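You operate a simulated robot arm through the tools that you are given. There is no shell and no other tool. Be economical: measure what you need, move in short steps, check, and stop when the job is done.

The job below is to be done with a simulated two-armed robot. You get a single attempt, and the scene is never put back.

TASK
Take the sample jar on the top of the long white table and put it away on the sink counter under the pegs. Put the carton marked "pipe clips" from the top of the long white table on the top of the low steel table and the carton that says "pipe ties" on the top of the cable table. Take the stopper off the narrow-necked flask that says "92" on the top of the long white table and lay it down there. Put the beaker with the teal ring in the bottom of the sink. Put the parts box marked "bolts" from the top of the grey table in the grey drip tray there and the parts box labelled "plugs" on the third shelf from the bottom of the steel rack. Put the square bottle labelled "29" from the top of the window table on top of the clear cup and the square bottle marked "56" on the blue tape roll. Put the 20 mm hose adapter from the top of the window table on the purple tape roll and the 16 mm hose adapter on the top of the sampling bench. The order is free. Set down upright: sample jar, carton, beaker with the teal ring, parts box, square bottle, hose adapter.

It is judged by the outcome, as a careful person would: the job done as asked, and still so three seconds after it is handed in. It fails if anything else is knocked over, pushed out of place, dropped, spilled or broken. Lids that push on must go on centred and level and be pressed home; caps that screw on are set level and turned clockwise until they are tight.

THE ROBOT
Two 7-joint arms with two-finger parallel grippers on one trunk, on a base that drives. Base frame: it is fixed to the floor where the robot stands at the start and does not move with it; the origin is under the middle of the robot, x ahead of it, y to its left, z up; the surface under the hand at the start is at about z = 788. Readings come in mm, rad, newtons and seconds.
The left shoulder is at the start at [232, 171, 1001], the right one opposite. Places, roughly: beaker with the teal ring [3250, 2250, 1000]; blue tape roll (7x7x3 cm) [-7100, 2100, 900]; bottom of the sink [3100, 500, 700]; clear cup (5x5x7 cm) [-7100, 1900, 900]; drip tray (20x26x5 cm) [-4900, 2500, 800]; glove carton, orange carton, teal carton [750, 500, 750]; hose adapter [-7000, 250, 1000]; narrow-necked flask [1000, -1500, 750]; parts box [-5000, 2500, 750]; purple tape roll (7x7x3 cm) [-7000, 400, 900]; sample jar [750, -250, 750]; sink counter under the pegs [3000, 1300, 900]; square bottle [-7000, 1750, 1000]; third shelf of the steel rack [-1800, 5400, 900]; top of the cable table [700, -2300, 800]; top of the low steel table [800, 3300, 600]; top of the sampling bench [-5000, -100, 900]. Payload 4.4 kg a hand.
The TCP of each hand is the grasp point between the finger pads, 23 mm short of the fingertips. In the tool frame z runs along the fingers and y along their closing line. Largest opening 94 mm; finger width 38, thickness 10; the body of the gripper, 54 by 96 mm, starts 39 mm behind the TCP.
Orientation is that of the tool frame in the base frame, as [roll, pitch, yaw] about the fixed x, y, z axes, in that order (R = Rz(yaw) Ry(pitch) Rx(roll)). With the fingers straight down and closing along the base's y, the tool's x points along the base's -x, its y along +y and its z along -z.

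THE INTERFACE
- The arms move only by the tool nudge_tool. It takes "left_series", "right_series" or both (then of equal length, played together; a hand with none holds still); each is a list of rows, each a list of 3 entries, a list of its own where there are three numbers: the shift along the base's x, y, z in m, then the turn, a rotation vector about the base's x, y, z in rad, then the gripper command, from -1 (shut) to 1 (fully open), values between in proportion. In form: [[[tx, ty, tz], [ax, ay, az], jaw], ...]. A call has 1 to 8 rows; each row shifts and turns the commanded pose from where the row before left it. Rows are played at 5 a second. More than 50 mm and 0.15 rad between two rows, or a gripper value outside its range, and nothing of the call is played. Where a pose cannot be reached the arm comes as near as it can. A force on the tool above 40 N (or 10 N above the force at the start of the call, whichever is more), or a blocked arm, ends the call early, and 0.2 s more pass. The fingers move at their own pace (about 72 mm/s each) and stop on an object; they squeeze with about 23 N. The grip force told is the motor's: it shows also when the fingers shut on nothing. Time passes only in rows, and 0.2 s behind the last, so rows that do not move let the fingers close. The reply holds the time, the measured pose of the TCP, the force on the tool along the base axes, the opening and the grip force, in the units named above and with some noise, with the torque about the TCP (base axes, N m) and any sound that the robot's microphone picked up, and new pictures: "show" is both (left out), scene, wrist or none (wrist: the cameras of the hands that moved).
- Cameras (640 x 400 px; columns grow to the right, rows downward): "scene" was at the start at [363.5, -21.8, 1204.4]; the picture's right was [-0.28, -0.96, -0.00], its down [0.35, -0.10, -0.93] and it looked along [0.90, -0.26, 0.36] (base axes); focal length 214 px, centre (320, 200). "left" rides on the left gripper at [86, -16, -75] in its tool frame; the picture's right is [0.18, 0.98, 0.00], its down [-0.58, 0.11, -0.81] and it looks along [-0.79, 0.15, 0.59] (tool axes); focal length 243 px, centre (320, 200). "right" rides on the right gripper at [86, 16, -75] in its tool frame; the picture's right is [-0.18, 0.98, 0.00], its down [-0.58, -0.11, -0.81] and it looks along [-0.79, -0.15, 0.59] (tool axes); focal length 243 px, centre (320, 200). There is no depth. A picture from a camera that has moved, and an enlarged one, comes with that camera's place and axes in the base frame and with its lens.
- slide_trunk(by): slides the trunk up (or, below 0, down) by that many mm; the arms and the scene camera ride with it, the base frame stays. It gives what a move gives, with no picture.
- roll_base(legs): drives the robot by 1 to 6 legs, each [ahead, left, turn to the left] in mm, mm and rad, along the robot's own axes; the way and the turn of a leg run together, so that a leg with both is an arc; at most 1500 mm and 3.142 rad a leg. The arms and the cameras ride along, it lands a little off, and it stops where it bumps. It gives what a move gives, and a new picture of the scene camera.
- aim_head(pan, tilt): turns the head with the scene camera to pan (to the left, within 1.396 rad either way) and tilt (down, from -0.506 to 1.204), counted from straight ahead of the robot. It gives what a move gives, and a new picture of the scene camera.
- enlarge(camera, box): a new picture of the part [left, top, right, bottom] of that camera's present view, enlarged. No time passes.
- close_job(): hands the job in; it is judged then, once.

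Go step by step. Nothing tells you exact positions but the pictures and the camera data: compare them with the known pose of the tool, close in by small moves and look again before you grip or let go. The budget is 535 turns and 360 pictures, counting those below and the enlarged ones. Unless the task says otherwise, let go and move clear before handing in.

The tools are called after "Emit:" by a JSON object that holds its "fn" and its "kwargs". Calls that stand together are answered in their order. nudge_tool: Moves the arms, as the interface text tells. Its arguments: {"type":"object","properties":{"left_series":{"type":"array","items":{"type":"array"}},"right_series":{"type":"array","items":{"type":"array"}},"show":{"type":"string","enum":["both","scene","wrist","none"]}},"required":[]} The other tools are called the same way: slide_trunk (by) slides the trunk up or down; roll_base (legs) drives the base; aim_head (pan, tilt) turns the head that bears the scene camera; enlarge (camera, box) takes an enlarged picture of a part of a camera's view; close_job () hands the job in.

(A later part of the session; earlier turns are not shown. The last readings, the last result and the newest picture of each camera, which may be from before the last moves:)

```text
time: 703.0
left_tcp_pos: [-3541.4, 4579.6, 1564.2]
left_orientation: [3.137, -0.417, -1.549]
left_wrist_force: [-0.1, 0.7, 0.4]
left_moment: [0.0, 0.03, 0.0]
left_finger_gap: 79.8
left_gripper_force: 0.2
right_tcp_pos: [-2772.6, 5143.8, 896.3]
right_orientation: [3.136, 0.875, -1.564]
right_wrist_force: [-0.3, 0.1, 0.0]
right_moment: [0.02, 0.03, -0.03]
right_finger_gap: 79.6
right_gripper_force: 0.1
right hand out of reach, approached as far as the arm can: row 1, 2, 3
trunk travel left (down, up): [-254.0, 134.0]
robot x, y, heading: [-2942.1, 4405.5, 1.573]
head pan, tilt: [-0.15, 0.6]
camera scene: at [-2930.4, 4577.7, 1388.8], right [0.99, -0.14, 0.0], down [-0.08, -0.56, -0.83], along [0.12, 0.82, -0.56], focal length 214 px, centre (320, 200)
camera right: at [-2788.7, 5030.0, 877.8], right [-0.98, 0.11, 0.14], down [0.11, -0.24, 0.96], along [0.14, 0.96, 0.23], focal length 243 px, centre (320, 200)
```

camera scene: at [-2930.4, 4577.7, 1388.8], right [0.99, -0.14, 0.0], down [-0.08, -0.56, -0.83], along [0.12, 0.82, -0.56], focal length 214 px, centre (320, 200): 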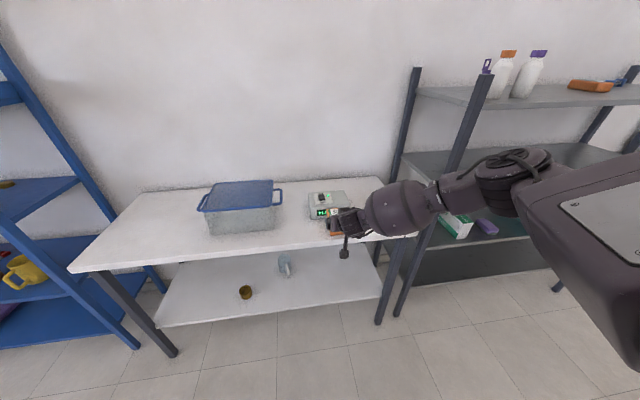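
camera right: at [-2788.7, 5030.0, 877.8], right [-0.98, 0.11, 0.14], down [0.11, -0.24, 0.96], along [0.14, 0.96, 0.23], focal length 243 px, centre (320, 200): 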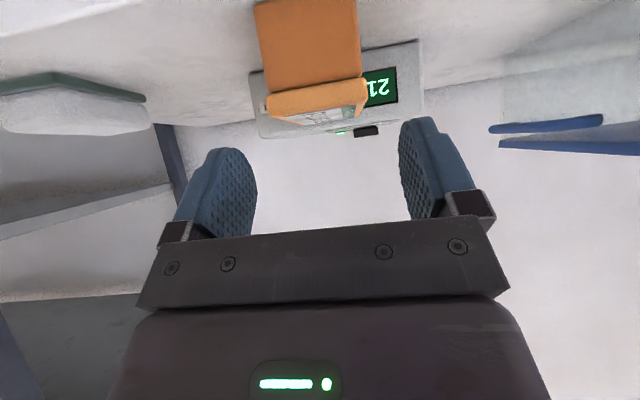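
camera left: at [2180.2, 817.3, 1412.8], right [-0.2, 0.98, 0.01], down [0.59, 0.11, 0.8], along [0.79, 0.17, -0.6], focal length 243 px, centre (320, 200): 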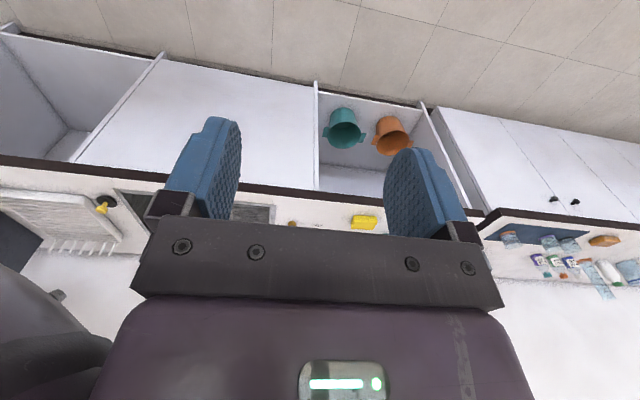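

The posture can't go lower relative to the trunk, so I lower the trunk 72 mm instead.

Emit:
{"fn": "slide_trunk", "kwargs": {"by": -72}}

Emit:
{"fn": "nudge_tool", "kwargs": {"right_series": [[[0, 0.02, 0], [0, 0, 0], 0.7], [[0, 0.02, 0], [0, 0, 0], 0.7], [[0, 0.02, 0], [0, 0, 0], 0.7], [[0, 0, 0], [0, 0, 0], 0.7]], "show": "both"}}

```text
time: 704.1
left_tcp_pos: [-3541.9, 4579.3, 1492.4]
left_orientation: [3.137, -0.418, -1.551]
left_wrist_force: [0.5, 0.2, -0.5]
left_moment: [0.0, -0.03, -0.02]
left_finger_gap: 79.8
left_gripper_force: 0.0
right_tcp_pos: [-2771.1, 5145.3, 824.2]
right_orientation: [3.136, 0.876, -1.565]
right_wrist_force: [0.1, 0.4, -0.2]
right_moment: [0.0, -0.02, -0.01]
right_finger_gap: 80.1
right_gripper_force: 0.0
trunk travel left (down, up): [-182.0, 206.0]
robot x, y, heading: [-2942.2, 4402.4, 1.576]
head pan, tilt: [-0.15, 0.6]
```

```text
time: 704.4
left_tcp_pos: [-3542.7, 4578.3, 1491.5]
left_orientation: [3.136, -0.415, -1.553]
left_wrist_force: [0.3, 0.8, 0.6]
left_moment: [-0.02, -0.02, -0.01]
left_finger_gap: 79.7
left_gripper_force: 0.1
right_tcp_pos: [-2773.7, 5146.7, 824.1]
right_orientation: [3.135, 0.868, -1.564]
right_wrist_force: [0.6, -20.5, 16.2]
right_moment: [-0.33, -0.92, -0.81]
right_finger_gap: 80.1
right_gripper_force: 0.1
trunk travel left (down, up): [-182.0, 206.0]
robot x, y, heading: [-2943.4, 4402.8, 1.571]
head pan, tilt: [-0.15, 0.6]
stopped in row 1 (right hand): the force on the tool passed its limit at 50 N (the readings are from after the stop); the commanded pose is now the measured one
camera scene: at [-2930.9, 4634.0, 1311.4], right [0.99, -0.15, 0.0], down [-0.08, -0.56, -0.83], along [0.12, 0.82, -0.56], focal length 214 px, centre (320, 200)
camera right: at [-2789.6, 5032.5, 806.6], right [-0.98, 0.11, 0.14], down [0.12, -0.24, 0.96], along [0.14, 0.97, 0.22], focal length 243 px, centre (320, 200)
```

scene: 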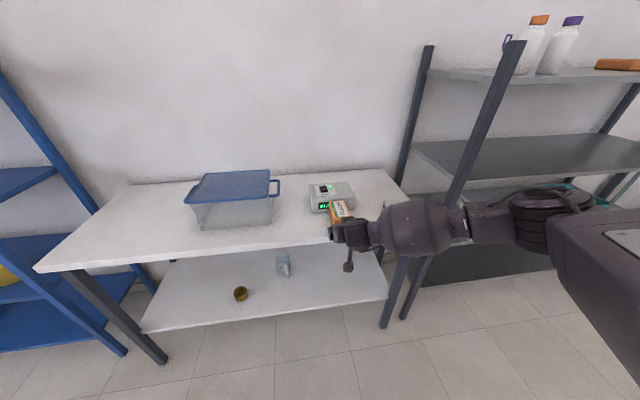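
right: 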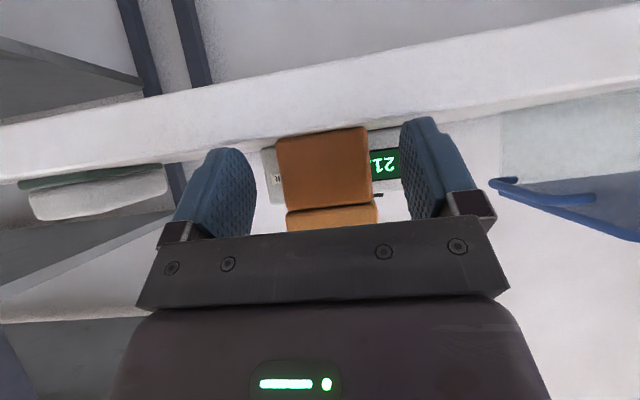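

The fingertips touched the table's front edge; raise 10 mm and continue forward.

Emit:
{"fn": "nudge_tool", "kwargs": {"right_series": [[[0, -0.01, 0.005], [0, 0, 0], 0.7], [[0, 0, 0.006], [0, 0, 0], 0.7], [[0, 0.02, 0], [0, 0, 0], 0.7], [[0, 0.02, 0], [0, 0, 0], 0.7], [[0, 0.015, 0], [0, 0, 0], 0.7], [[0, 0, 0], [0, 0, 0], 0.7]], "show": "both"}}

```text
time: 705.8
left_tcp_pos: [-3542.2, 4580.1, 1492.5]
left_orientation: [3.135, -0.418, -1.553]
left_wrist_force: [-0.3, 0.4, 0.4]
left_moment: [0.01, -0.04, 0.0]
left_finger_gap: 79.9
left_gripper_force: 0.1
right_tcp_pos: [-2772.0, 5190.8, 833.5]
right_orientation: [3.138, 0.867, -1.565]
right_wrist_force: [0.2, 0.2, 0.5]
right_moment: [0.0, 0.01, -0.02]
right_finger_gap: 79.9
right_gripper_force: 0.1
trunk travel left (down, up): [-182.0, 206.0]
robot x, y, heading: [-2943.5, 4407.9, 1.571]
head pan, tilt: [-0.15, 0.6]
camera scene: at [-2930.7, 4635.9, 1310.8], right [0.99, -0.15, 0.0], down [-0.08, -0.56, -0.83], along [0.12, 0.82, -0.56], focal length 214 px, centre (320, 200)
camera right: at [-2788.4, 5078.0, 815.4], right [-0.98, 0.11, 0.14], down [0.12, -0.24, 0.96], along [0.14, 0.97, 0.22], focal length 243 px, centre (320, 200)
```

scene: 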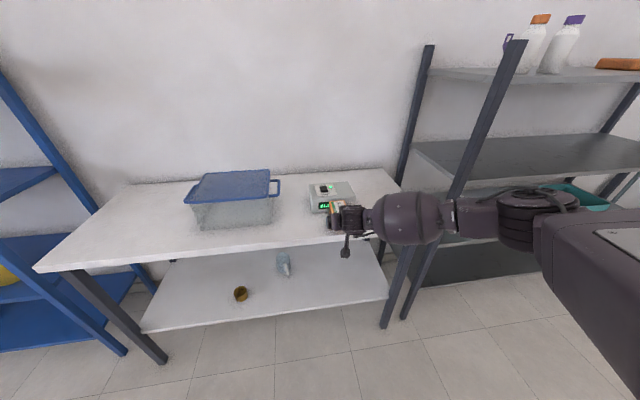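
right: 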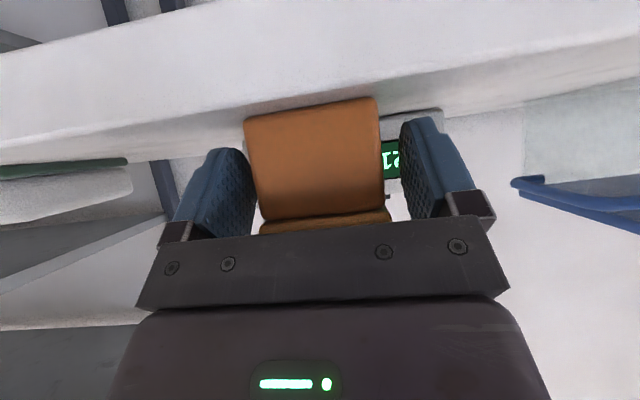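

Emit:
{"fn": "nudge_tool", "kwargs": {"right_series": [[[0, 0.016, 0], [0, 0, 0], 0.7], [[0, 0, 0], [0, 0, 0], 0.4], [[0, 0, 0], [0, 0, 0], -1], [[0, 0, 0], [0, 0, 0], -1], [[0, 0, 0], [0, 0, 0], -1], [[0, 0, 0.01], [0, 0, 0], -1], [[0, 0, 0.02], [0, 0, 0], -1], [[0, 0, 0.03], [0, 0, 0], -1]], "show": "both"}}

Emit:
{"fn": "enlarge", "kwargs": {"camera": "scene", "box": [270, 150, 430, 270]}}

```text
time: 707.6
left_tcp_pos: [-3543.7, 4580.0, 1492.6]
left_orientation: [3.134, -0.418, -1.552]
left_wrist_force: [0.1, -0.7, 0.4]
left_moment: [0.02, 0.0, -0.05]
left_finger_gap: 79.7
left_gripper_force: 0.0
right_tcp_pos: [-2773.5, 5208.1, 892.7]
right_orientation: [3.138, 0.866, -1.563]
right_wrist_force: [0.2, 0.0, -1.7]
right_moment: [-0.06, 0.0, -0.03]
right_finger_gap: 57.7
right_gripper_force: 23.0
trunk travel left (down, up): [-182.0, 206.0]
robot x, y, heading: [-2943.3, 4403.2, 1.576]
head pan, tilt: [-0.15, 0.6]
camera scene: at [-2930.9, 4635.4, 1310.9], right [0.99, -0.15, 0.0], down [-0.08, -0.56, -0.83], along [0.12, 0.82, -0.56], focal length 214 px, centre (320, 200)
camera right: at [-2789.4, 5094.3, 875.2], right [-0.98, 0.11, 0.14], down [0.12, -0.24, 0.96], along [0.14, 0.97, 0.22], focal length 243 px, centre (320, 200)
```

scene: 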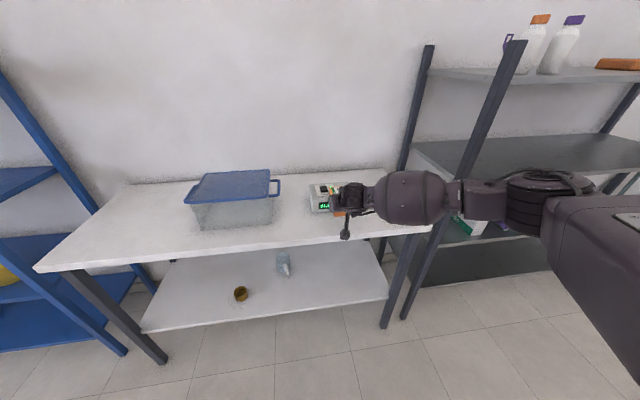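
right: 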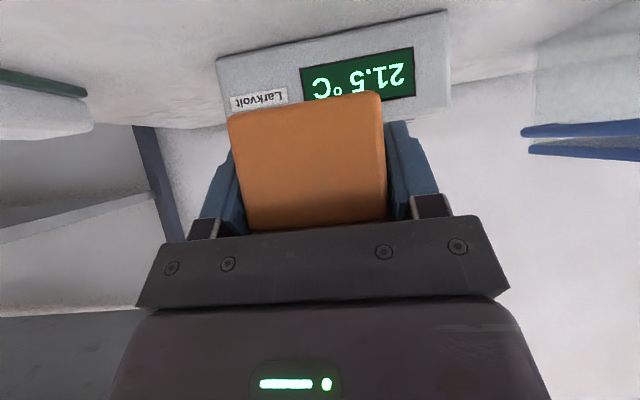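

```text
3.33 times, centred on (350, 210) of scene
camera zoom: at [-2930.9, 4635.4, 1310.9], right [0.99, -0.15, 0.0], down [-0.08, -0.56, -0.83], along [0.12, 0.82, -0.56], focal length 715 px, centre (220, 167)
```

zoom: 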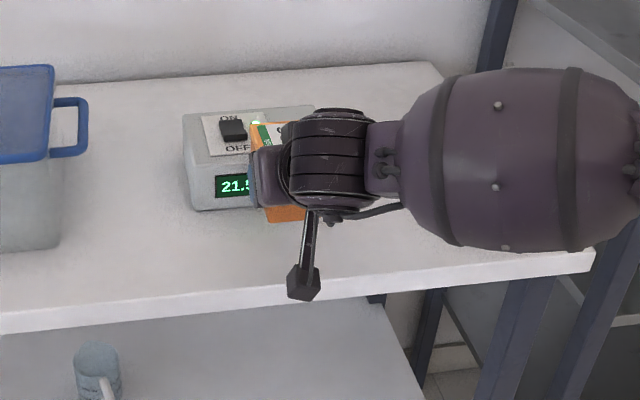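

Held level with the hand tilted. Raise, retract, and drive right to the rack.

Emit:
{"fn": "nudge_tool", "kwargs": {"right_series": [[[0, -0.01, 0.03], [0, 0, 0], -1], [[0, -0.03, 0.03], [0, 0, 0], -1], [[0, -0.035, 0.03], [0, 0, 0], -1], [[0, -0.035, 0.03], [0, 0, 0], -1], [[0, -0.035, 0.02], [0, 0, 0], -1], [[0, -0.02, 0.01], [0, 0, 0], -1]], "show": "none"}}

Emit:
{"fn": "roll_base", "kwargs": {"legs": [[0, -1080, 0]]}}

Emit:
{"fn": "aim_head", "kwargs": {"pan": -0.15, "tilt": 0.4}}

```text
time: 709.0
left_tcp_pos: [-3542.9, 4580.3, 1492.0]
left_orientation: [3.136, -0.418, -1.552]
left_wrist_force: [-0.1, 0.0, 0.2]
left_moment: [0.03, 0.01, 0.01]
left_finger_gap: 79.8
left_gripper_force: 0.0
right_tcp_pos: [-2773.2, 5043.7, 1042.7]
right_orientation: [3.135, 0.865, -1.566]
right_wrist_force: [0.2, -1.0, -2.0]
right_moment: [-0.05, 0.01, -0.01]
right_finger_gap: 58.0
right_gripper_force: 22.7
trunk travel left (down, up): [-182.0, 206.0]
robot x, y, heading: [-2940.5, 4400.8, 1.578]
head pan, tilt: [-0.15, 0.6]
```

```text
time: 719.0
left_tcp_pos: [-2427.7, 4585.3, 1491.6]
left_orientation: [3.136, -0.418, -1.555]
left_wrist_force: [-0.4, 0.2, 0.6]
left_moment: [0.0, 0.02, 0.05]
left_finger_gap: 80.2
left_gripper_force: 0.0
right_tcp_pos: [-1657.1, 5045.6, 1043.2]
right_orientation: [3.134, 0.864, -1.571]
right_wrist_force: [0.2, 0.4, -2.5]
right_moment: [-0.05, 0.0, 0.02]
right_finger_gap: 57.9
right_gripper_force: 22.4
trunk travel left (down, up): [-182.0, 206.0]
robot x, y, heading: [-1830.0, 4404.7, 1.57]
head pan, tilt: [-0.15, 0.6]
camera scene: at [-1816.3, 4637.8, 1310.7], right [0.99, -0.15, 0.0], down [-0.09, -0.56, -0.82], along [0.12, 0.82, -0.57], focal length 214 px, centre (320, 200)
```

scene: 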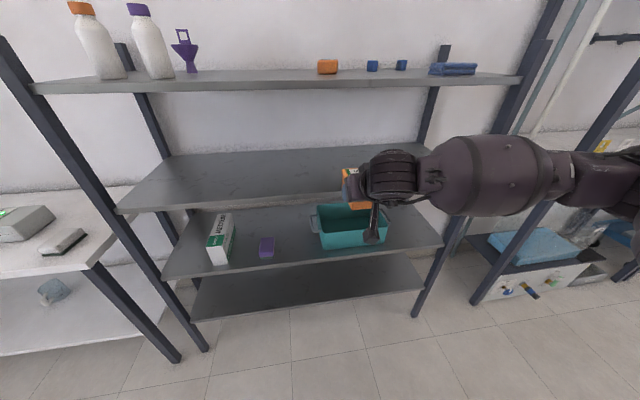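

```text
time: 719.8
left_tcp_pos: [-2428.7, 4585.8, 1492.6]
left_orientation: [3.139, -0.416, -1.557]
left_wrist_force: [-0.6, -0.1, -0.6]
left_moment: [0.01, 0.02, -0.01]
left_finger_gap: 80.1
left_gripper_force: 0.1
right_tcp_pos: [-1655.8, 5046.1, 1043.5]
right_orientation: [3.135, 0.863, -1.57]
right_wrist_force: [0.6, 0.3, -1.9]
right_moment: [-0.01, -0.02, 0.02]
right_finger_gap: 57.7
right_gripper_force: 22.9
trunk travel left (down, up): [-182.0, 206.0]
robot x, y, heading: [-1826.9, 4405.3, 1.569]
head pan, tilt: [-0.15, 0.4]
camera scene: at [-1815.8, 4642.0, 1328.8], right [0.99, -0.15, 0.0], down [-0.06, -0.39, -0.92], along [0.14, 0.91, -0.39], focal length 214 px, centre (320, 200)
```

scene: 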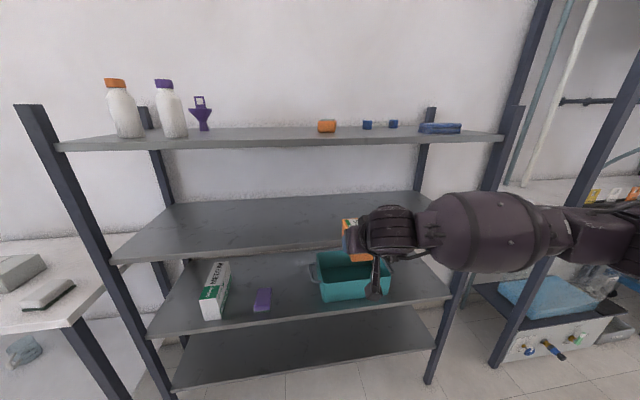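

Third shelf top z≈938, front y≈5203, free there. Drive 70 mm ahead and move the box in.

Emit:
{"fn": "roll_base", "kwargs": {"legs": [[70, 0, 0]]}}

Emit:
{"fn": "nudge_tool", "kwargs": {"right_series": [[[0, 0.035, 0], [0, 0, 0], -1], [[0, 0.04, 0], [0, 0, 0], -1], [[0, 0.04, 0], [0, 0, 0], -1], [[0, 0.035, 0], [0, 0, 0], -1], [[0, 0, -0.02], [0, 0, 0], -1], [[0, 0, -0.02], [0, 0, 0], -1], [[0, 0, 0], [0, 0, 0], -1]], "show": "both"}}

```text
time: 720.8
left_tcp_pos: [-2427.4, 4656.3, 1493.1]
left_orientation: [3.137, -0.418, -1.558]
left_wrist_force: [-0.5, 1.2, -0.3]
left_moment: [-0.02, -0.02, -0.03]
left_finger_gap: 79.7
left_gripper_force: 0.0
right_tcp_pos: [-1656.4, 5116.3, 1043.3]
right_orientation: [3.137, 0.865, -1.569]
right_wrist_force: [-0.3, 0.6, -1.1]
right_moment: [0.0, 0.0, 0.02]
right_finger_gap: 57.9
right_gripper_force: 23.2
trunk travel left (down, up): [-182.0, 206.0]
robot x, y, heading: [-1829.8, 4480.4, 1.571]
head pan, tilt: [-0.15, 0.4]
camera scene: at [-1815.8, 4712.8, 1328.9], right [0.99, -0.15, 0.0], down [-0.06, -0.39, -0.92], along [0.14, 0.91, -0.39], focal length 214 px, centre (320, 200)
```

scene: 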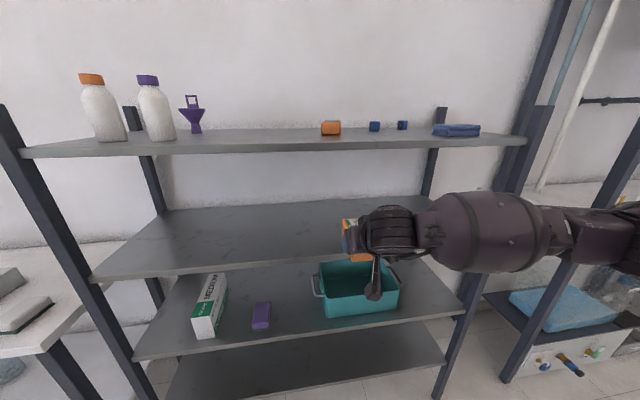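

```text
time: 722.4
left_tcp_pos: [-2427.6, 4656.0, 1491.8]
left_orientation: [3.136, -0.416, -1.557]
left_wrist_force: [0.2, -0.4, -0.6]
left_moment: [0.01, 0.01, 0.01]
left_finger_gap: 79.7
left_gripper_force: 0.0
right_tcp_pos: [-1655.4, 5265.1, 1006.0]
right_orientation: [3.135, 0.865, -1.568]
right_wrist_force: [-0.1, 0.5, -1.2]
right_moment: [-0.05, -0.01, -0.01]
right_finger_gap: 58.0
right_gripper_force: 23.4
trunk travel left (down, up): [-182.0, 206.0]
robot x, y, heading: [-1825.7, 4475.4, 1.575]
head pan, tilt: [-0.15, 0.4]
camera scene: at [-1815.7, 4711.8, 1329.0], right [0.99, -0.15, 0.0], down [-0.06, -0.38, -0.92], along [0.14, 0.91, -0.39], focal length 214 px, centre (320, 200)
camera right: at [-1672.7, 5152.5, 987.1], right [-0.98, 0.11, 0.14], down [0.11, -0.24, 0.96], along [0.14, 0.96, 0.22], focal length 243 px, centre (320, 200)
```

scene: 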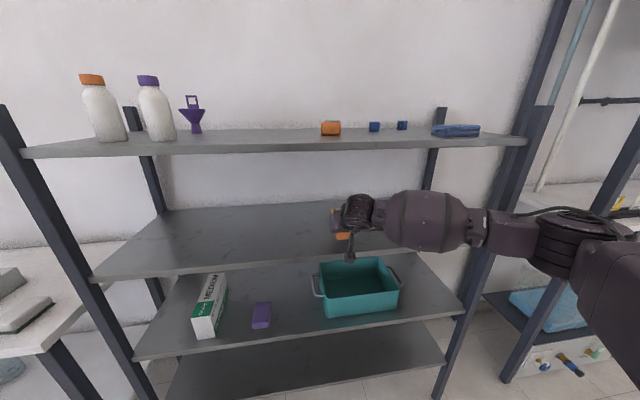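
right: 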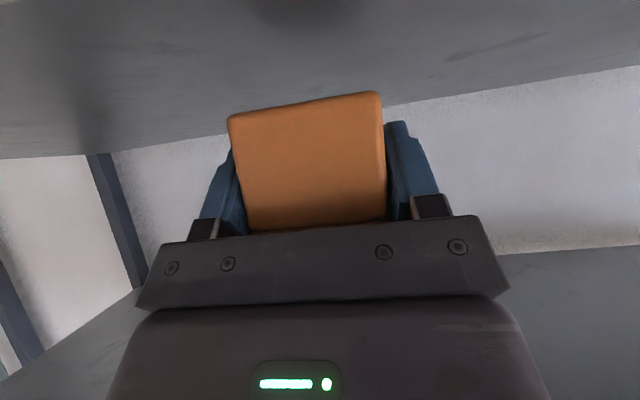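

Emit:
{"fn": "nudge_tool", "kwargs": {"right_series": [[[0, 0.01, -0.008], [0, 0, 0], -1], [[0, 0, -0.007], [0, 0, 0], -1], [[0, 0, -0.005], [0, 0, 0], -1], [[0, 0, 0], [0, 0, 0], -1]], "show": "none"}}

```text
time: 723.4
left_tcp_pos: [-2428.2, 4655.9, 1492.1]
left_orientation: [3.136, -0.419, -1.556]
left_wrist_force: [-0.4, -0.1, 1.0]
left_moment: [0.02, -0.03, -0.03]
left_finger_gap: 79.8
left_gripper_force: 0.0
right_tcp_pos: [-1654.6, 5275.1, 983.3]
right_orientation: [3.136, 0.866, -1.571]
right_wrist_force: [0.2, 0.3, -1.8]
right_moment: [-0.07, 0.02, -0.01]
right_finger_gap: 57.6
right_gripper_force: 23.4
trunk travel left (down, up): [-182.0, 206.0]
robot x, y, heading: [-1828.2, 4476.1, 1.57]
head pan, tilt: [-0.15, 0.4]
```

Emit:
{"fn": "nudge_tool", "kwargs": {"right_series": [[[0, 0, -0.004], [0, 0, 0], -1], [[0, 0, -0.004], [0, 0, 0], -1], [[0, 0, -0.004], [0, 0, 0], -1], [[0, 0, 0], [0, 0, 0], -1]], "show": "none"}}

```text
time: 724.4
left_tcp_pos: [-2427.2, 4653.3, 1492.5]
left_orientation: [3.137, -0.417, -1.557]
left_wrist_force: [-0.3, -1.4, -0.7]
left_moment: [-0.01, 0.01, 0.0]
left_finger_gap: 80.0
left_gripper_force: 0.0
right_tcp_pos: [-1657.4, 5276.1, 974.1]
right_orientation: [3.135, 0.869, -1.568]
right_wrist_force: [0.5, 0.3, 2.4]
right_moment: [-0.14, -0.21, 0.03]
right_finger_gap: 57.9
right_gripper_force: 23.3
trunk travel left (down, up): [-182.0, 206.0]
robot x, y, heading: [-1830.2, 4476.3, 1.564]
head pan, tilt: [-0.15, 0.4]
```

Contact. Opening and withdrawing straight back.

Emit:
{"fn": "nudge_tool", "kwargs": {"right_series": [[[0, 0, 0], [0, 0, 0], 0.4], [[0, 0, 0], [0, 0, 0], 0.7], [[0, 0, 0], [0, 0, 0], 0.7], [[0, -0.02, 0.002], [0, 0, 0], 0.7], [[0, -0.035, 0.005], [0, 0, 0], 0.7], [[0, -0.045, 0.005], [0, 0, 0], 0.7], [[0, -0.045, 0.005], [0, 0, 0], 0.7], [[0, -0.045, 0.01], [0, 0, 0], 0.7]], "show": "both"}}

```text
time: 726.2
left_tcp_pos: [-2427.4, 4652.2, 1492.6]
left_orientation: [3.136, -0.417, -1.553]
left_wrist_force: [-0.8, 0.5, 0.6]
left_moment: [0.02, 0.01, -0.01]
left_finger_gap: 80.0
left_gripper_force: 0.1
right_tcp_pos: [-1656.2, 5084.5, 1000.5]
right_orientation: [3.135, 0.868, -1.568]
right_wrist_force: [-0.1, -0.1, 1.0]
right_moment: [0.02, 0.01, -0.01]
right_finger_gap: 79.8
right_gripper_force: 0.1
trunk travel left (down, up): [-182.0, 206.0]
robot x, y, heading: [-1826.7, 4474.6, 1.575]
head pan, tilt: [-0.15, 0.4]
camera scene: at [-1815.7, 4711.2, 1329.2], right [0.99, -0.15, 0.0], down [-0.06, -0.38, -0.92], along [0.14, 0.91, -0.39], focal length 214 px, centre (320, 200)
camera right: at [-1673.3, 4970.5, 982.8], right [-0.98, 0.11, 0.14], down [0.11, -0.24, 0.96], along [0.14, 0.96, 0.22], focal length 243 px, centre (320, 200)
```

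scene: 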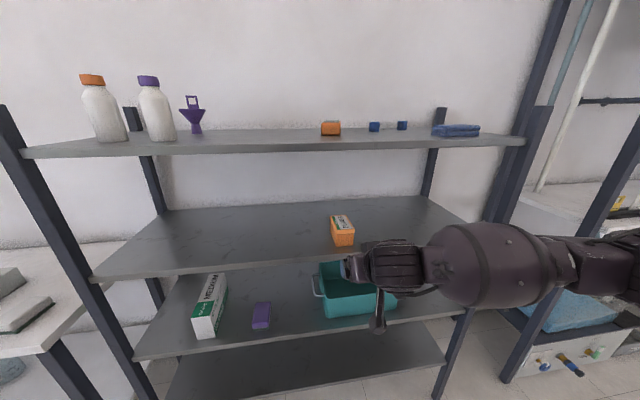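
right: 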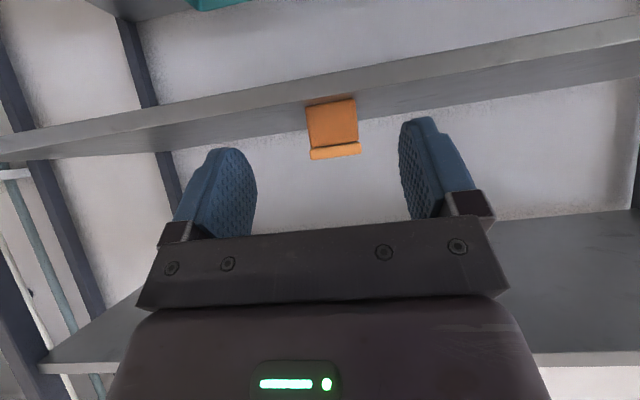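

PLUGS stands on the third shelf. I have few pictures left, so from here I move with care and look rarely. Restore the hand and drive west in one go.

Emit:
{"fn": "nudge_tool", "kwargs": {"right_series": [[[0.01, -0.01, 0.02], [-0.145, 0, 0], 1], [[0.01, -0.01, 0.02], [-0.145, 0, 0], 1], [[0.01, -0.015, 0.02], [-0.145, 0, 0], 1], [[0.01, -0.015, 0.02], [-0.145, 0, 0], 1], [[0.01, -0.02, 0.01], [-0.145, 0, 0], 1], [[0.01, -0.02, 0], [-0.143, 0, 0], 1], [[0, 0, 0], [0, 0, 0], 1]], "show": "none"}}

Emit:
{"fn": "roll_base", "kwargs": {"legs": [[-1500, 60, 0], [-1500, 60, 0], [-80, 60, 0], [0, 0, 1.567], [1500, 0, 0], [1400, 0, 0]]}}

```text
time: 727.8
left_tcp_pos: [-2427.5, 4654.7, 1491.0]
left_orientation: [3.136, -0.418, -1.558]
left_wrist_force: [-0.2, 1.0, -0.3]
left_moment: [0.0, 0.02, 0.01]
left_finger_gap: 79.7
left_gripper_force: 0.1
right_tcp_pos: [-1596.4, 4995.5, 1090.1]
right_orientation: [3.134, -0.006, -1.571]
right_wrist_force: [0.3, 0.0, 0.4]
right_moment: [0.0, -0.01, 0.05]
right_finger_gap: 94.0
right_gripper_force: 0.0
trunk travel left (down, up): [-182.0, 206.0]
robot x, y, heading: [-1830.2, 4475.4, 1.574]
head pan, tilt: [-0.15, 0.4]
```

```text
refused: leg 1 is longer than a leg can be; nothing moved
```

Emit:
{"fn": "roll_base", "kwargs": {"legs": [[-1480, 60, 0], [-1480, 60, 0], [-120, 60, 0], [0, 0, 1.567], [1500, 0, 0], [1400, 0, 0]]}}

```text
time: 760.4
left_tcp_pos: [-5132.5, 866.0, 1492.0]
left_orientation: [3.138, -0.419, -0.01]
left_wrist_force: [-1.2, -0.5, -0.3]
left_moment: [-0.01, 0.0, -0.03]
left_finger_gap: 80.1
left_gripper_force: 0.1
right_tcp_pos: [-5453.5, 1706.7, 1089.6]
right_orientation: [3.135, -0.003, -0.022]
right_wrist_force: [0.0, -0.1, -0.4]
right_moment: [0.03, 0.0, -0.01]
right_finger_gap: 93.9
right_gripper_force: 0.1
trunk travel left (down, up): [-182.0, 206.0]
robot x, y, heading: [-4937.6, 1459.9, 3.116]
head pan, tilt: [-0.15, 0.4]
camera scene: at [-5177.0, 1480.7, 1328.9], right [0.17, 0.98, 0.0], down [0.38, -0.07, -0.92], along [-0.91, 0.16, -0.39], focal length 214 px, centre (320, 200)
```

scene: 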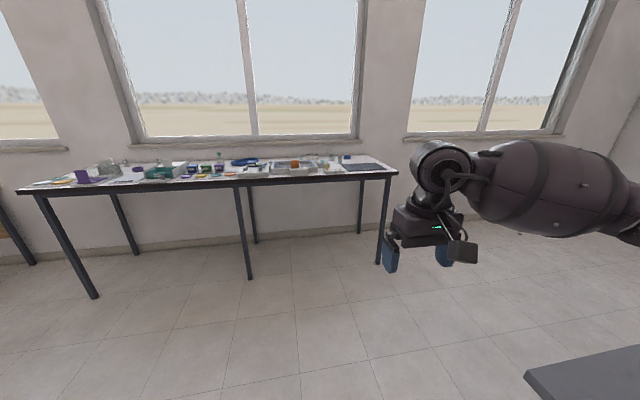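

Emit:
{"fn": "slide_trunk", "kwargs": {"by": 70}}

Emit:
{"fn": "roll_base", "kwargs": {"legs": [[0, 0, 0.025], [1355, -215, 0]]}}

```text
time: 761.5
left_tcp_pos: [-5134.4, 867.4, 1560.6]
left_orientation: [3.136, -0.418, -0.008]
left_wrist_force: [-0.2, 0.1, 0.2]
left_moment: [0.01, 0.0, -0.05]
left_finger_gap: 79.9
left_gripper_force: 0.0
right_tcp_pos: [-5454.0, 1707.8, 1157.2]
right_orientation: [3.135, -0.005, -0.023]
right_wrist_force: [-0.5, 0.4, -0.5]
right_moment: [0.0, -0.02, -0.01]
right_finger_gap: 93.9
right_gripper_force: 0.0
trunk travel left (down, up): [-252.0, 136.0]
robot x, y, heading: [-4936.7, 1461.5, 3.114]
head pan, tilt: [-0.15, 0.4]
```

```text
time: 768.8
left_tcp_pos: [-6468.9, 1064.0, 1561.1]
left_orientation: [3.135, -0.418, 0.032]
left_wrist_force: [-0.5, -0.2, -0.7]
left_moment: [-0.01, -0.01, -0.03]
left_finger_gap: 79.7
left_gripper_force: 0.1
right_tcp_pos: [-6822.1, 1889.8, 1159.0]
right_orientation: [3.133, -0.004, 0.018]
right_wrist_force: [-0.7, 0.4, 0.6]
right_moment: [0.03, -0.02, -0.02]
right_finger_gap: 94.3
right_gripper_force: 0.0
trunk travel left (down, up): [-252.0, 136.0]
robot x, y, heading: [-6300.8, 1665.0, -3.125]
head pan, tilt: [-0.15, 0.4]
camera scene: at [-6481.3, 1675.9, 1404.8], right [0.13, 0.99, 0.0], down [0.39, -0.05, -0.92], along [-0.91, 0.12, -0.39], focal length 214 px, centre (320, 200)
```

scene: 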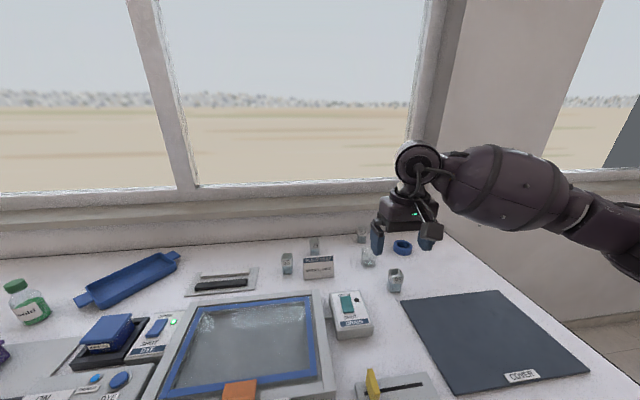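

Emit:
{"fn": "enlarge", "kwargs": {"camera": "scene", "box": [260, 220, 420, 320]}}

```text
4.00 times, centred on (340, 270) of scene
camera zoom: at [-6481.3, 1675.9, 1404.8], right [0.13, 0.99, 0.0], down [0.39, -0.05, -0.92], along [-0.91, 0.12, -0.39], focal length 858 px, centre (240, -80)
```

zoom: 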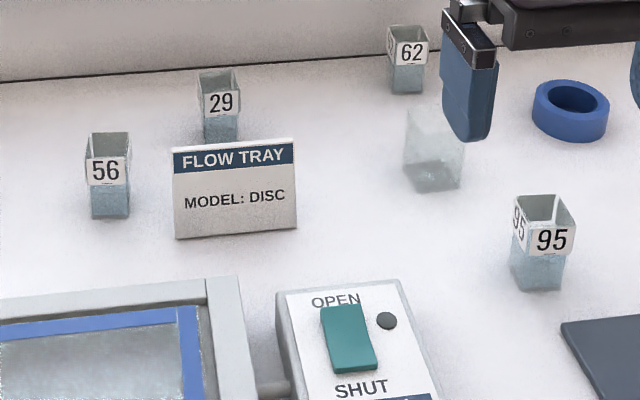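

Bottles 56, 29, 62, 95, the clear cup (433,160) and the blue roll are visible. I'll hover over 56 and take one wrist view to fix the height.

Emit:
{"fn": "nudge_tool", "kwargs": {"right_series": [[[-0.03, -0.031, -0.01], [0, 0, 0], 1], [[-0.03, -0.031, -0.01], [0, 0, 0], 1], [[-0.03, -0.031, -0.01], [0, 0, 0], 1], [[-0.03, -0.031, -0.01], [0, 0, 0], 1], [[-0.03, -0.031, -0.01], [0, 0, 0], 1], [[-0.03, -0.031, -0.02], [0, 0, 0], 1], [[-0.03, -0.031, -0.02], [0, 0, 0], 0.6], [[-0.03, -0.033, -0.02], [0, 0, -0.018], 0.6]], "show": "wrist"}}

```text
time: 770.5
left_tcp_pos: [-6468.1, 1058.4, 1559.5]
left_orientation: [3.14, -0.417, 0.03]
left_wrist_force: [0.1, -0.9, -0.6]
left_moment: [0.02, 0.0, 0.01]
left_finger_gap: 79.8
left_gripper_force: 0.1
right_tcp_pos: [-7062.5, 1635.8, 1049.8]
right_orientation: [3.136, -0.002, 0.002]
right_wrist_force: [0.0, -1.2, 0.5]
right_moment: [-0.03, 0.03, -0.01]
right_finger_gap: 75.4
right_gripper_force: 0.1
trunk travel left (down, up): [-252.0, 136.0]
robot x, y, heading: [-6299.2, 1661.7, -3.126]
head pan, tilt: [-0.15, 0.4]
camera right: at [-6977.2, 1620.4, 1125.6], right [-0.18, -0.98, 0.0], down [-0.58, 0.11, 0.8], along [-0.79, 0.14, -0.59], focal length 243 px, centre (320, 200)
```

right: 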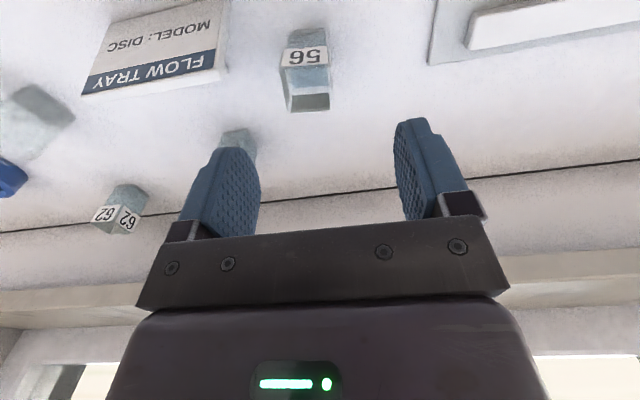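

Bottle 56: rim centre (−7088, 1645, 941). Descend and grip it.

Emit:
{"fn": "nudge_tool", "kwargs": {"right_series": [[[-0.025, 0.009, -0.02], [0, 0, 0], 0.5], [[0, 0, -0.035], [0, 0, 0], 0.5], [[0, 0, -0.035], [0, 0, 0], 0.5], [[0, 0, -0.03], [0, 0, 0], 0.5], [[0, 0, -0.017], [0, 0, 0], 0.5], [[0, 0, 0], [0, 0, 0], 0.1], [[0, 0, 0], [0, 0, 0], -1], [[0, 0, 0], [0, 0, 0], -1]], "show": "none"}}

```text
time: 771.7
left_tcp_pos: [-6467.1, 1063.9, 1564.0]
left_orientation: [3.137, -0.415, 0.033]
left_wrist_force: [-1.1, 0.3, 0.0]
left_moment: [-0.02, -0.09, -0.02]
left_finger_gap: 79.8
left_gripper_force: 0.0
right_tcp_pos: [-7065.5, 1661.9, 934.4]
right_orientation: [3.134, 0.016, 0.002]
right_wrist_force: [6.8, -5.0, 32.7]
right_moment: [1.56, -0.57, -0.49]
right_finger_gap: 70.5
right_gripper_force: 0.1
right hand out of reach, approached as far as the arm can: row 1, 2, 3, 4, 5
trunk travel left (down, up): [-252.0, 136.0]
robot x, y, heading: [-6298.5, 1663.8, -3.122]
head pan, tilt: [-0.15, 0.4]
stopped in row 5 (right hand): the force on the tool passed its limit at 50 N (the readings are from after the stop); the commanded pose is now the measured one
```

The hand ran out of reach, drifted and touched something (likely the sign). Raise straight up at once.

Emit:
{"fn": "nudge_tool", "kwargs": {"right_series": [[[0, 0, 0.015], [0, 0, 0], 0.5], [[0, 0, 0.03], [0, 0, 0], 0.5], [[0, 0, 0.04], [0, 0, 0], 0.5], [[0.02, 0, 0.04], [0, 0, 0], 0.5], [[0.02, 0, 0.03], [0, 0, 0], 0.5]], "show": "none"}}

Emit:
{"fn": "enlarge", "kwargs": {"camera": "scene", "box": [260, 220, 420, 320]}}

```text
time: 772.9
left_tcp_pos: [-6466.1, 1062.1, 1561.2]
left_orientation: [3.14, -0.419, 0.032]
left_wrist_force: [1.0, -0.2, -1.4]
left_moment: [-0.01, 0.02, 0.03]
left_finger_gap: 80.0
left_gripper_force: 0.0
right_tcp_pos: [-7076.3, 1642.9, 1079.5]
right_orientation: [3.135, 0.009, 0.001]
right_wrist_force: [0.1, 0.5, 0.3]
right_moment: [-0.05, 0.0, -0.02]
right_finger_gap: 70.3
right_gripper_force: 0.0
right hand out of reach, approached as far as the arm can: row 2, 3, 4, 5
trunk travel left (down, up): [-252.0, 136.0]
robot x, y, heading: [-6302.3, 1665.8, -3.124]
head pan, tilt: [-0.15, 0.4]
```

```text
4.00 times, centred on (340, 270) of scene
camera zoom: at [-6480.9, 1675.6, 1404.9], right [0.13, 0.99, 0.0], down [0.39, -0.05, -0.92], along [-0.91, 0.12, -0.39], focal length 858 px, centre (240, -80)
```

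zoom: 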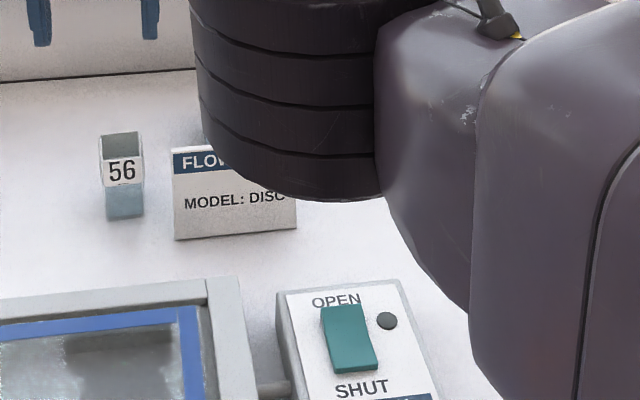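

Bottle 56 was nudged ~12 mm but stands. The base needs to be closer: ahead 95 mm.

Emit:
{"fn": "nudge_tool", "kwargs": {"right_series": [[[0.04, 0, 0.03], [0, 0, 0], 0.5], [[0.045, 0, 0.02], [0, 0, 0], 0.5], [[0.045, 0, 0], [0, 0, 0], 0.5]], "show": "none"}}

Emit:
{"fn": "roll_base", "kwargs": {"legs": [[95, 0, -0.017]]}}

```text
time: 773.7
left_tcp_pos: [-6467.6, 1061.7, 1560.7]
left_orientation: [3.138, -0.418, 0.036]
left_wrist_force: [-0.3, 0.0, 0.4]
left_moment: [0.02, -0.02, 0.0]
left_finger_gap: 79.7
left_gripper_force: 0.0
right_tcp_pos: [-7056.7, 1596.0, 1130.4]
right_orientation: [3.137, 0.011, 0.002]
right_wrist_force: [0.7, 0.4, -0.3]
right_moment: [0.0, -0.01, -0.01]
right_finger_gap: 70.7
right_gripper_force: 0.1
right hand out of reach, approached as far as the arm can: row 1, 2, 3
trunk travel left (down, up): [-252.0, 136.0]
robot x, y, heading: [-6296.9, 1666.3, -3.125]
head pan, tilt: [-0.15, 0.4]
```

```text
time: 774.8
left_tcp_pos: [-6570.1, 1063.7, 1561.2]
left_orientation: [3.136, -0.417, 0.017]
left_wrist_force: [-1.2, -0.8, 0.1]
left_moment: [-0.03, -0.02, 0.01]
left_finger_gap: 79.6
left_gripper_force: 0.0
right_tcp_pos: [-7149.7, 1606.8, 1128.9]
right_orientation: [3.135, 0.008, -0.015]
right_wrist_force: [0.1, 0.0, -0.1]
right_moment: [-0.01, -0.01, 0.02]
right_finger_gap: 70.5
right_gripper_force: 0.1
trunk travel left (down, up): [-252.0, 136.0]
robot x, y, heading: [-6390.6, 1661.5, -3.138]
head pan, tilt: [-0.15, 0.4]
camera scene: at [-6573.3, 1677.9, 1404.9], right [0.15, 0.99, 0.0], down [0.39, -0.06, -0.92], along [-0.91, 0.14, -0.39], focal length 214 px, centre (320, 200)
```

scene: 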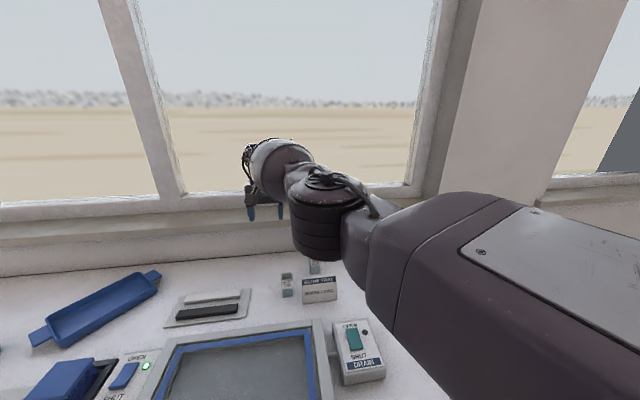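

Emit:
{"fn": "nudge_tool", "kwargs": {"right_series": [[[0.02, 0.04, 0], [0, 0, 0.004], 0.5], [[0.02, 0.04, 0], [0, 0, 0.004], 0.5], [[0.02, 0.03, 0], [0, 0, 0.004], 0.5], [[0.02, 0, 0], [0, 0, 0.003], 0.5], [[0, 0, 0], [0, 0, 0], 0.5]], "show": "none"}}

```text
time: 776.0
left_tcp_pos: [-6564.7, 1054.2, 1557.6]
left_orientation: [-3.137, -0.413, 0.017]
left_wrist_force: [0.6, -3.1, -0.1]
left_moment: [0.07, 0.02, 0.02]
left_finger_gap: 79.9
left_gripper_force: 0.0
right_tcp_pos: [-7124.2, 1672.1, 1133.4]
right_orientation: [3.141, 0.014, 0.002]
right_wrist_force: [0.6, -1.6, -0.6]
right_moment: [0.1, 0.03, -0.04]
right_finger_gap: 70.7
right_gripper_force: 0.0
right hand out of reach, approached as far as the arm can: row 1, 2, 3
trunk travel left (down, up): [-252.0, 136.0]
robot x, y, heading: [-6388.2, 1661.4, -3.143]
head pan, tilt: [-0.15, 0.4]
```

Emit:
{"fn": "nudge_tool", "kwargs": {"right_series": [[[0, 0.045, 0], [0, 0, 0], 0.5], [[0, 0.045, 0], [0, 0, 0], 0.5], [[0.02, 0.04, 0], [0, 0, 0], 0.5], [[0.03, 0.035, 0], [0, 0, 0], 0.5], [[0.03, 0.03, 0], [0, 0, 0], 0.5], [[0, 0, 0], [0, 0, 0], 0.5]], "show": "none"}}

```text
time: 777.4
left_tcp_pos: [-6569.5, 1063.3, 1560.6]
left_orientation: [3.139, -0.417, 0.018]
left_wrist_force: [0.1, -0.3, 0.2]
left_moment: [0.0, 0.0, -0.04]
left_finger_gap: 79.9
left_gripper_force: 0.1
right_tcp_pos: [-7045.6, 1873.0, 1128.6]
right_orientation: [3.138, 0.008, 0.0]
right_wrist_force: [-0.4, 0.4, -0.7]
right_moment: [0.04, -0.04, 0.0]
right_finger_gap: 70.5
right_gripper_force: 0.0
trunk travel left (down, up): [-252.0, 136.0]
robot x, y, heading: [-6386.4, 1667.6, -3.143]
head pan, tilt: [-0.15, 0.4]
```

Shift the base 105 mm left so that both the bottles and the targets are comfortable.

Emit:
{"fn": "roll_base", "kwargs": {"legs": [[0, 105, 0]]}}

```text
time: 779.0
left_tcp_pos: [-6569.0, 960.0, 1561.2]
left_orientation: [3.139, -0.415, 0.018]
left_wrist_force: [-0.5, -0.8, -0.1]
left_moment: [0.03, 0.03, -0.05]
left_finger_gap: 79.9
left_gripper_force: 0.1
right_tcp_pos: [-7045.5, 1769.8, 1130.3]
right_orientation: [3.138, 0.01, 0.001]
right_wrist_force: [0.2, 0.1, 0.4]
right_moment: [0.04, 0.03, -0.04]
right_finger_gap: 70.5
right_gripper_force: 0.0
trunk travel left (down, up): [-252.0, 136.0]
robot x, y, heading: [-6393.1, 1563.0, -3.134]
head pan, tilt: [-0.15, 0.4]
camera scene: at [-6572.8, 1572.8, 1404.8], right [0.15, 0.99, 0.0], down [0.38, -0.06, -0.92], along [-0.91, 0.14, -0.39], focal length 214 px, centre (320, 200)
```

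scene: 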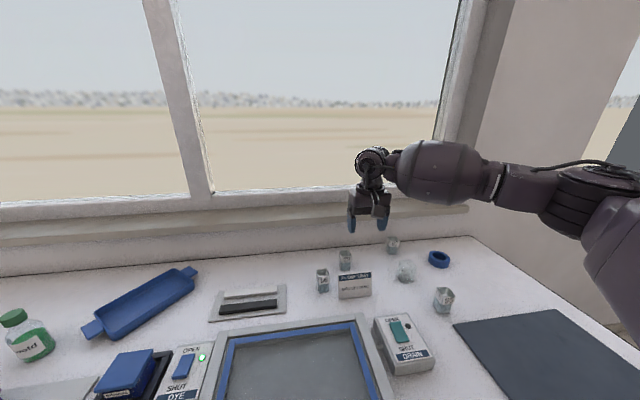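

Emit:
{"fn": "enlarge", "kwargs": {"camera": "scene", "box": [310, 220, 470, 320]}}

```text
4.00 times, centred on (390, 270) of scene
camera zoom: at [-6572.8, 1572.8, 1404.8], right [0.15, 0.99, 0.0], down [0.38, -0.06, -0.92], along [-0.91, 0.14, -0.39], focal length 858 px, centre (40, -80)
```

zoom: 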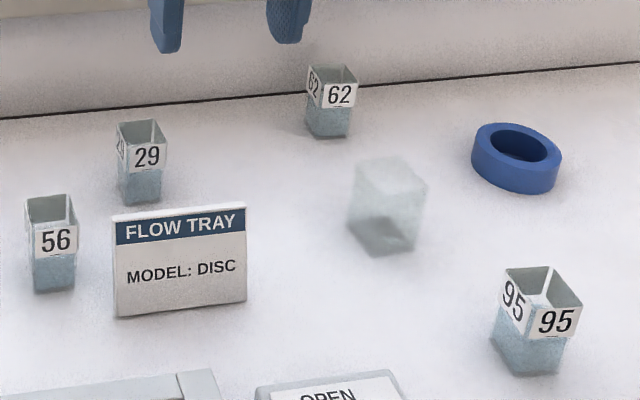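

Now I have good positions: table z≈900, 56 at (−7062, 1657), 29 at (−7143, 1744), cup at (−7055, 1920), blue roll at (−7115, 2077). To clear the sign I turn the hand −90° for bottle 56.

Emit:
{"fn": "nudge_tool", "kwargs": {"right_series": [[[0, -0.01, 0], [0, 0, -0.145], 0.5], [[0, -0.01, 0], [0, 0, -0.145], 0.5], [[0, -0.01, 0], [0, 0, -0.145], 0.5], [[0, -0.01, 0], [0, 0, -0.145], 0.5], [[0, -0.01, 0], [0, 0, -0.145], 0.5], [[0, -0.01, 0], [0, 0, -0.145], 0.5], [[0, -0.01, 0], [0, 0, -0.145], 0.5], [[0, -0.01, 0], [0, 0, -0.145], 0.5]], "show": "none"}}

Emit:
{"fn": "nudge_tool", "kwargs": {"right_series": [[[-0.006, -0.01, 0], [0, 0, -0.145], 0.5], [[-0.006, -0.01, -0.01], [0, 0, -0.145], 0.5], [[-0.005, -0.01, -0.02], [0, 0, -0.12], 0.5], [[0, -0.003, -0.03], [0, 0, 0], 0.5], [[0, 0, -0.03], [0, 0, 0], 0.5], [[0, 0, 0], [0, 0, 0], 0.5]], "show": "wrist"}}

```text
time: 780.8
left_tcp_pos: [-6569.9, 959.3, 1561.3]
left_orientation: [3.138, -0.418, 0.019]
left_wrist_force: [0.0, -0.6, 0.0]
left_moment: [0.03, -0.03, 0.03]
left_finger_gap: 80.0
left_gripper_force: 0.1
right_tcp_pos: [-7045.3, 1687.8, 1129.3]
right_orientation: [3.136, 0.012, -1.162]
right_wrist_force: [-0.3, 0.0, -0.1]
right_moment: [-0.02, 0.01, 0.0]
right_finger_gap: 70.5
right_gripper_force: 0.1
trunk travel left (down, up): [-252.0, 136.0]
robot x, y, heading: [-6388.9, 1560.1, -3.142]
head pan, tilt: [-0.15, 0.4]
```

```text
time: 782.2
left_tcp_pos: [-6568.4, 960.6, 1561.3]
left_orientation: [3.138, -0.419, 0.017]
left_wrist_force: [0.5, -0.3, 0.4]
left_moment: [-0.02, -0.01, -0.02]
left_finger_gap: 79.9
left_gripper_force: 0.1
right_tcp_pos: [-7062.8, 1655.2, 1037.3]
right_orientation: [3.136, 0.009, -1.571]
right_wrist_force: [0.5, 0.6, 0.3]
right_moment: [0.0, 0.03, 0.01]
right_finger_gap: 70.6
right_gripper_force: 0.1
trunk travel left (down, up): [-252.0, 136.0]
robot x, y, heading: [-6389.9, 1561.8, -3.14]
head pan, tilt: [-0.15, 0.4]
camera right: at [-7079.6, 1568.3, 1111.1], right [-0.98, 0.18, 0.01], down [0.11, 0.57, 0.81], along [0.15, 0.8, -0.58], focal length 243 px, centre (320, 200)
```

right: 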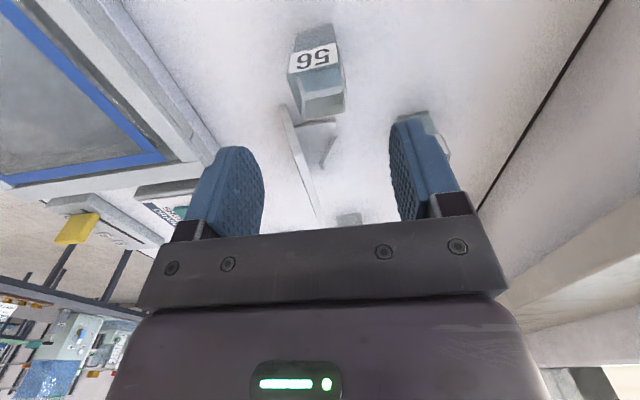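

Well aligned. Descending and gripping 56.

Emit:
{"fn": "nudge_tool", "kwargs": {"right_series": [[[-0.002, 0.003, -0.03], [0, 0, 0], 0.5], [[0, 0, -0.03], [0, 0, 0], 0.5], [[0, 0, -0.025], [0, 0, 0], 0.5], [[0, 0, -0.015], [0, 0, 0], 0.5], [[0, 0, 0], [0, 0, 0], 0.1], [[0, 0, 0], [0, 0, 0], -0.3], [[0, 0, 0], [0, 0, 0], -1], [[0, 0, 0], [0, 0, 0], -1]], "show": "none"}}

```text
time: 784.0
left_tcp_pos: [-6568.8, 960.0, 1561.6]
left_orientation: [3.139, -0.417, 0.018]
left_wrist_force: [-0.1, -0.8, 0.1]
left_moment: [0.01, -0.03, 0.01]
left_finger_gap: 79.8
left_gripper_force: 0.1
right_tcp_pos: [-7064.5, 1661.2, 938.6]
right_orientation: [3.138, 0.01, -1.57]
right_wrist_force: [0.8, -0.1, 0.8]
right_moment: [-0.01, 0.0, -0.01]
right_finger_gap: 33.5
right_gripper_force: 22.7
trunk travel left (down, up): [-252.0, 136.0]
robot x, y, heading: [-6391.8, 1560.0, -3.139]
head pan, tilt: [-0.15, 0.4]
```

Gripped (33.5 mm). Lift gently and carry to the blue roll.

Emit:
{"fn": "nudge_tool", "kwargs": {"right_series": [[[0, 0, 0.008], [0, 0, 0], -1], [[0, 0, 0.02], [0, 0, 0], -1], [[0, 0, 0.03], [0, 0, 0], -1], [[0, 0, 0.03], [0, 0, 0], -1], [[0, 0, 0.02], [0, 0, 0], -1], [[-0.003, 0.025, 0], [0, 0, 0], -1], [[-0.005, 0.04, 0], [0, 0, 0], -1], [[-0.005, 0.04, 0], [0, 0, 0], -1]], "show": "none"}}

Emit:
{"fn": "nudge_tool", "kwargs": {"right_series": [[[-0.006, 0.045, 0], [0, 0, 0], -1], [[-0.006, 0.045, 0], [0, 0, 0], -1], [[-0.006, 0.045, 0], [0, 0, 0], -1], [[-0.006, 0.045, 0], [0, 0, 0], -1], [[-0.006, 0.045, 0], [0, 0, 0], -1], [[-0.005, 0.045, 0], [0, 0, 0], -1], [[-0.003, 0.03, 0], [0, 0, 0], -1], [[0, 0.013, 0], [0, 0, 0], -1]], "show": "wrist"}}

```text
time: 785.8
left_tcp_pos: [-6569.2, 961.3, 1561.8]
left_orientation: [3.138, -0.418, 0.016]
left_wrist_force: [0.5, 0.5, -0.3]
left_moment: [-0.01, 0.01, -0.01]
left_finger_gap: 79.8
left_gripper_force: 0.0
right_tcp_pos: [-7079.2, 1763.1, 1045.0]
right_orientation: [3.137, 0.009, -1.571]
right_wrist_force: [0.1, -0.1, 0.0]
right_moment: [0.0, -0.01, 0.02]
right_finger_gap: 33.2
right_gripper_force: 22.7
trunk travel left (down, up): [-252.0, 136.0]
robot x, y, heading: [-6393.6, 1559.6, -3.139]
head pan, tilt: [-0.15, 0.4]
```

```text
time: 787.6
left_tcp_pos: [-6569.6, 961.2, 1560.8]
left_orientation: [3.138, -0.418, 0.018]
left_wrist_force: [-0.7, 0.3, 0.1]
left_moment: [-0.02, 0.0, -0.03]
left_finger_gap: 80.0
left_gripper_force: 0.2
right_tcp_pos: [-7117.8, 2076.0, 1048.6]
right_orientation: [3.136, 0.01, -1.571]
right_wrist_force: [-1.1, -0.2, -0.5]
right_moment: [-0.01, 0.02, 0.0]
right_finger_gap: 33.4
right_gripper_force: 23.3
trunk travel left (down, up): [-252.0, 136.0]
robot x, y, heading: [-6392.3, 1560.4, -3.138]
head pan, tilt: [-0.15, 0.4]
camera right: at [-7133.8, 1989.0, 1121.4], right [-0.98, 0.18, 0.01], down [0.11, 0.57, 0.81], along [0.14, 0.8, -0.58], focal length 243 px, centre (320, 200)
```

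right: 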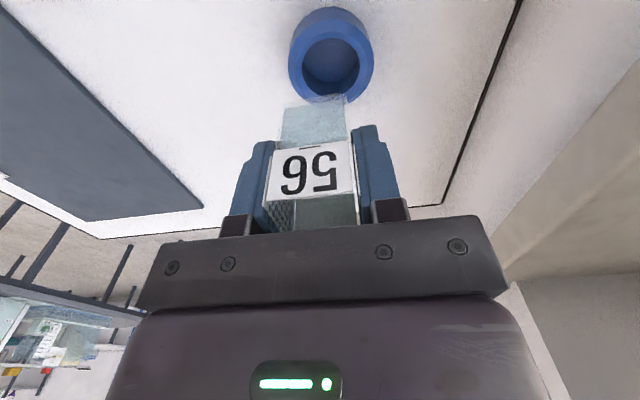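

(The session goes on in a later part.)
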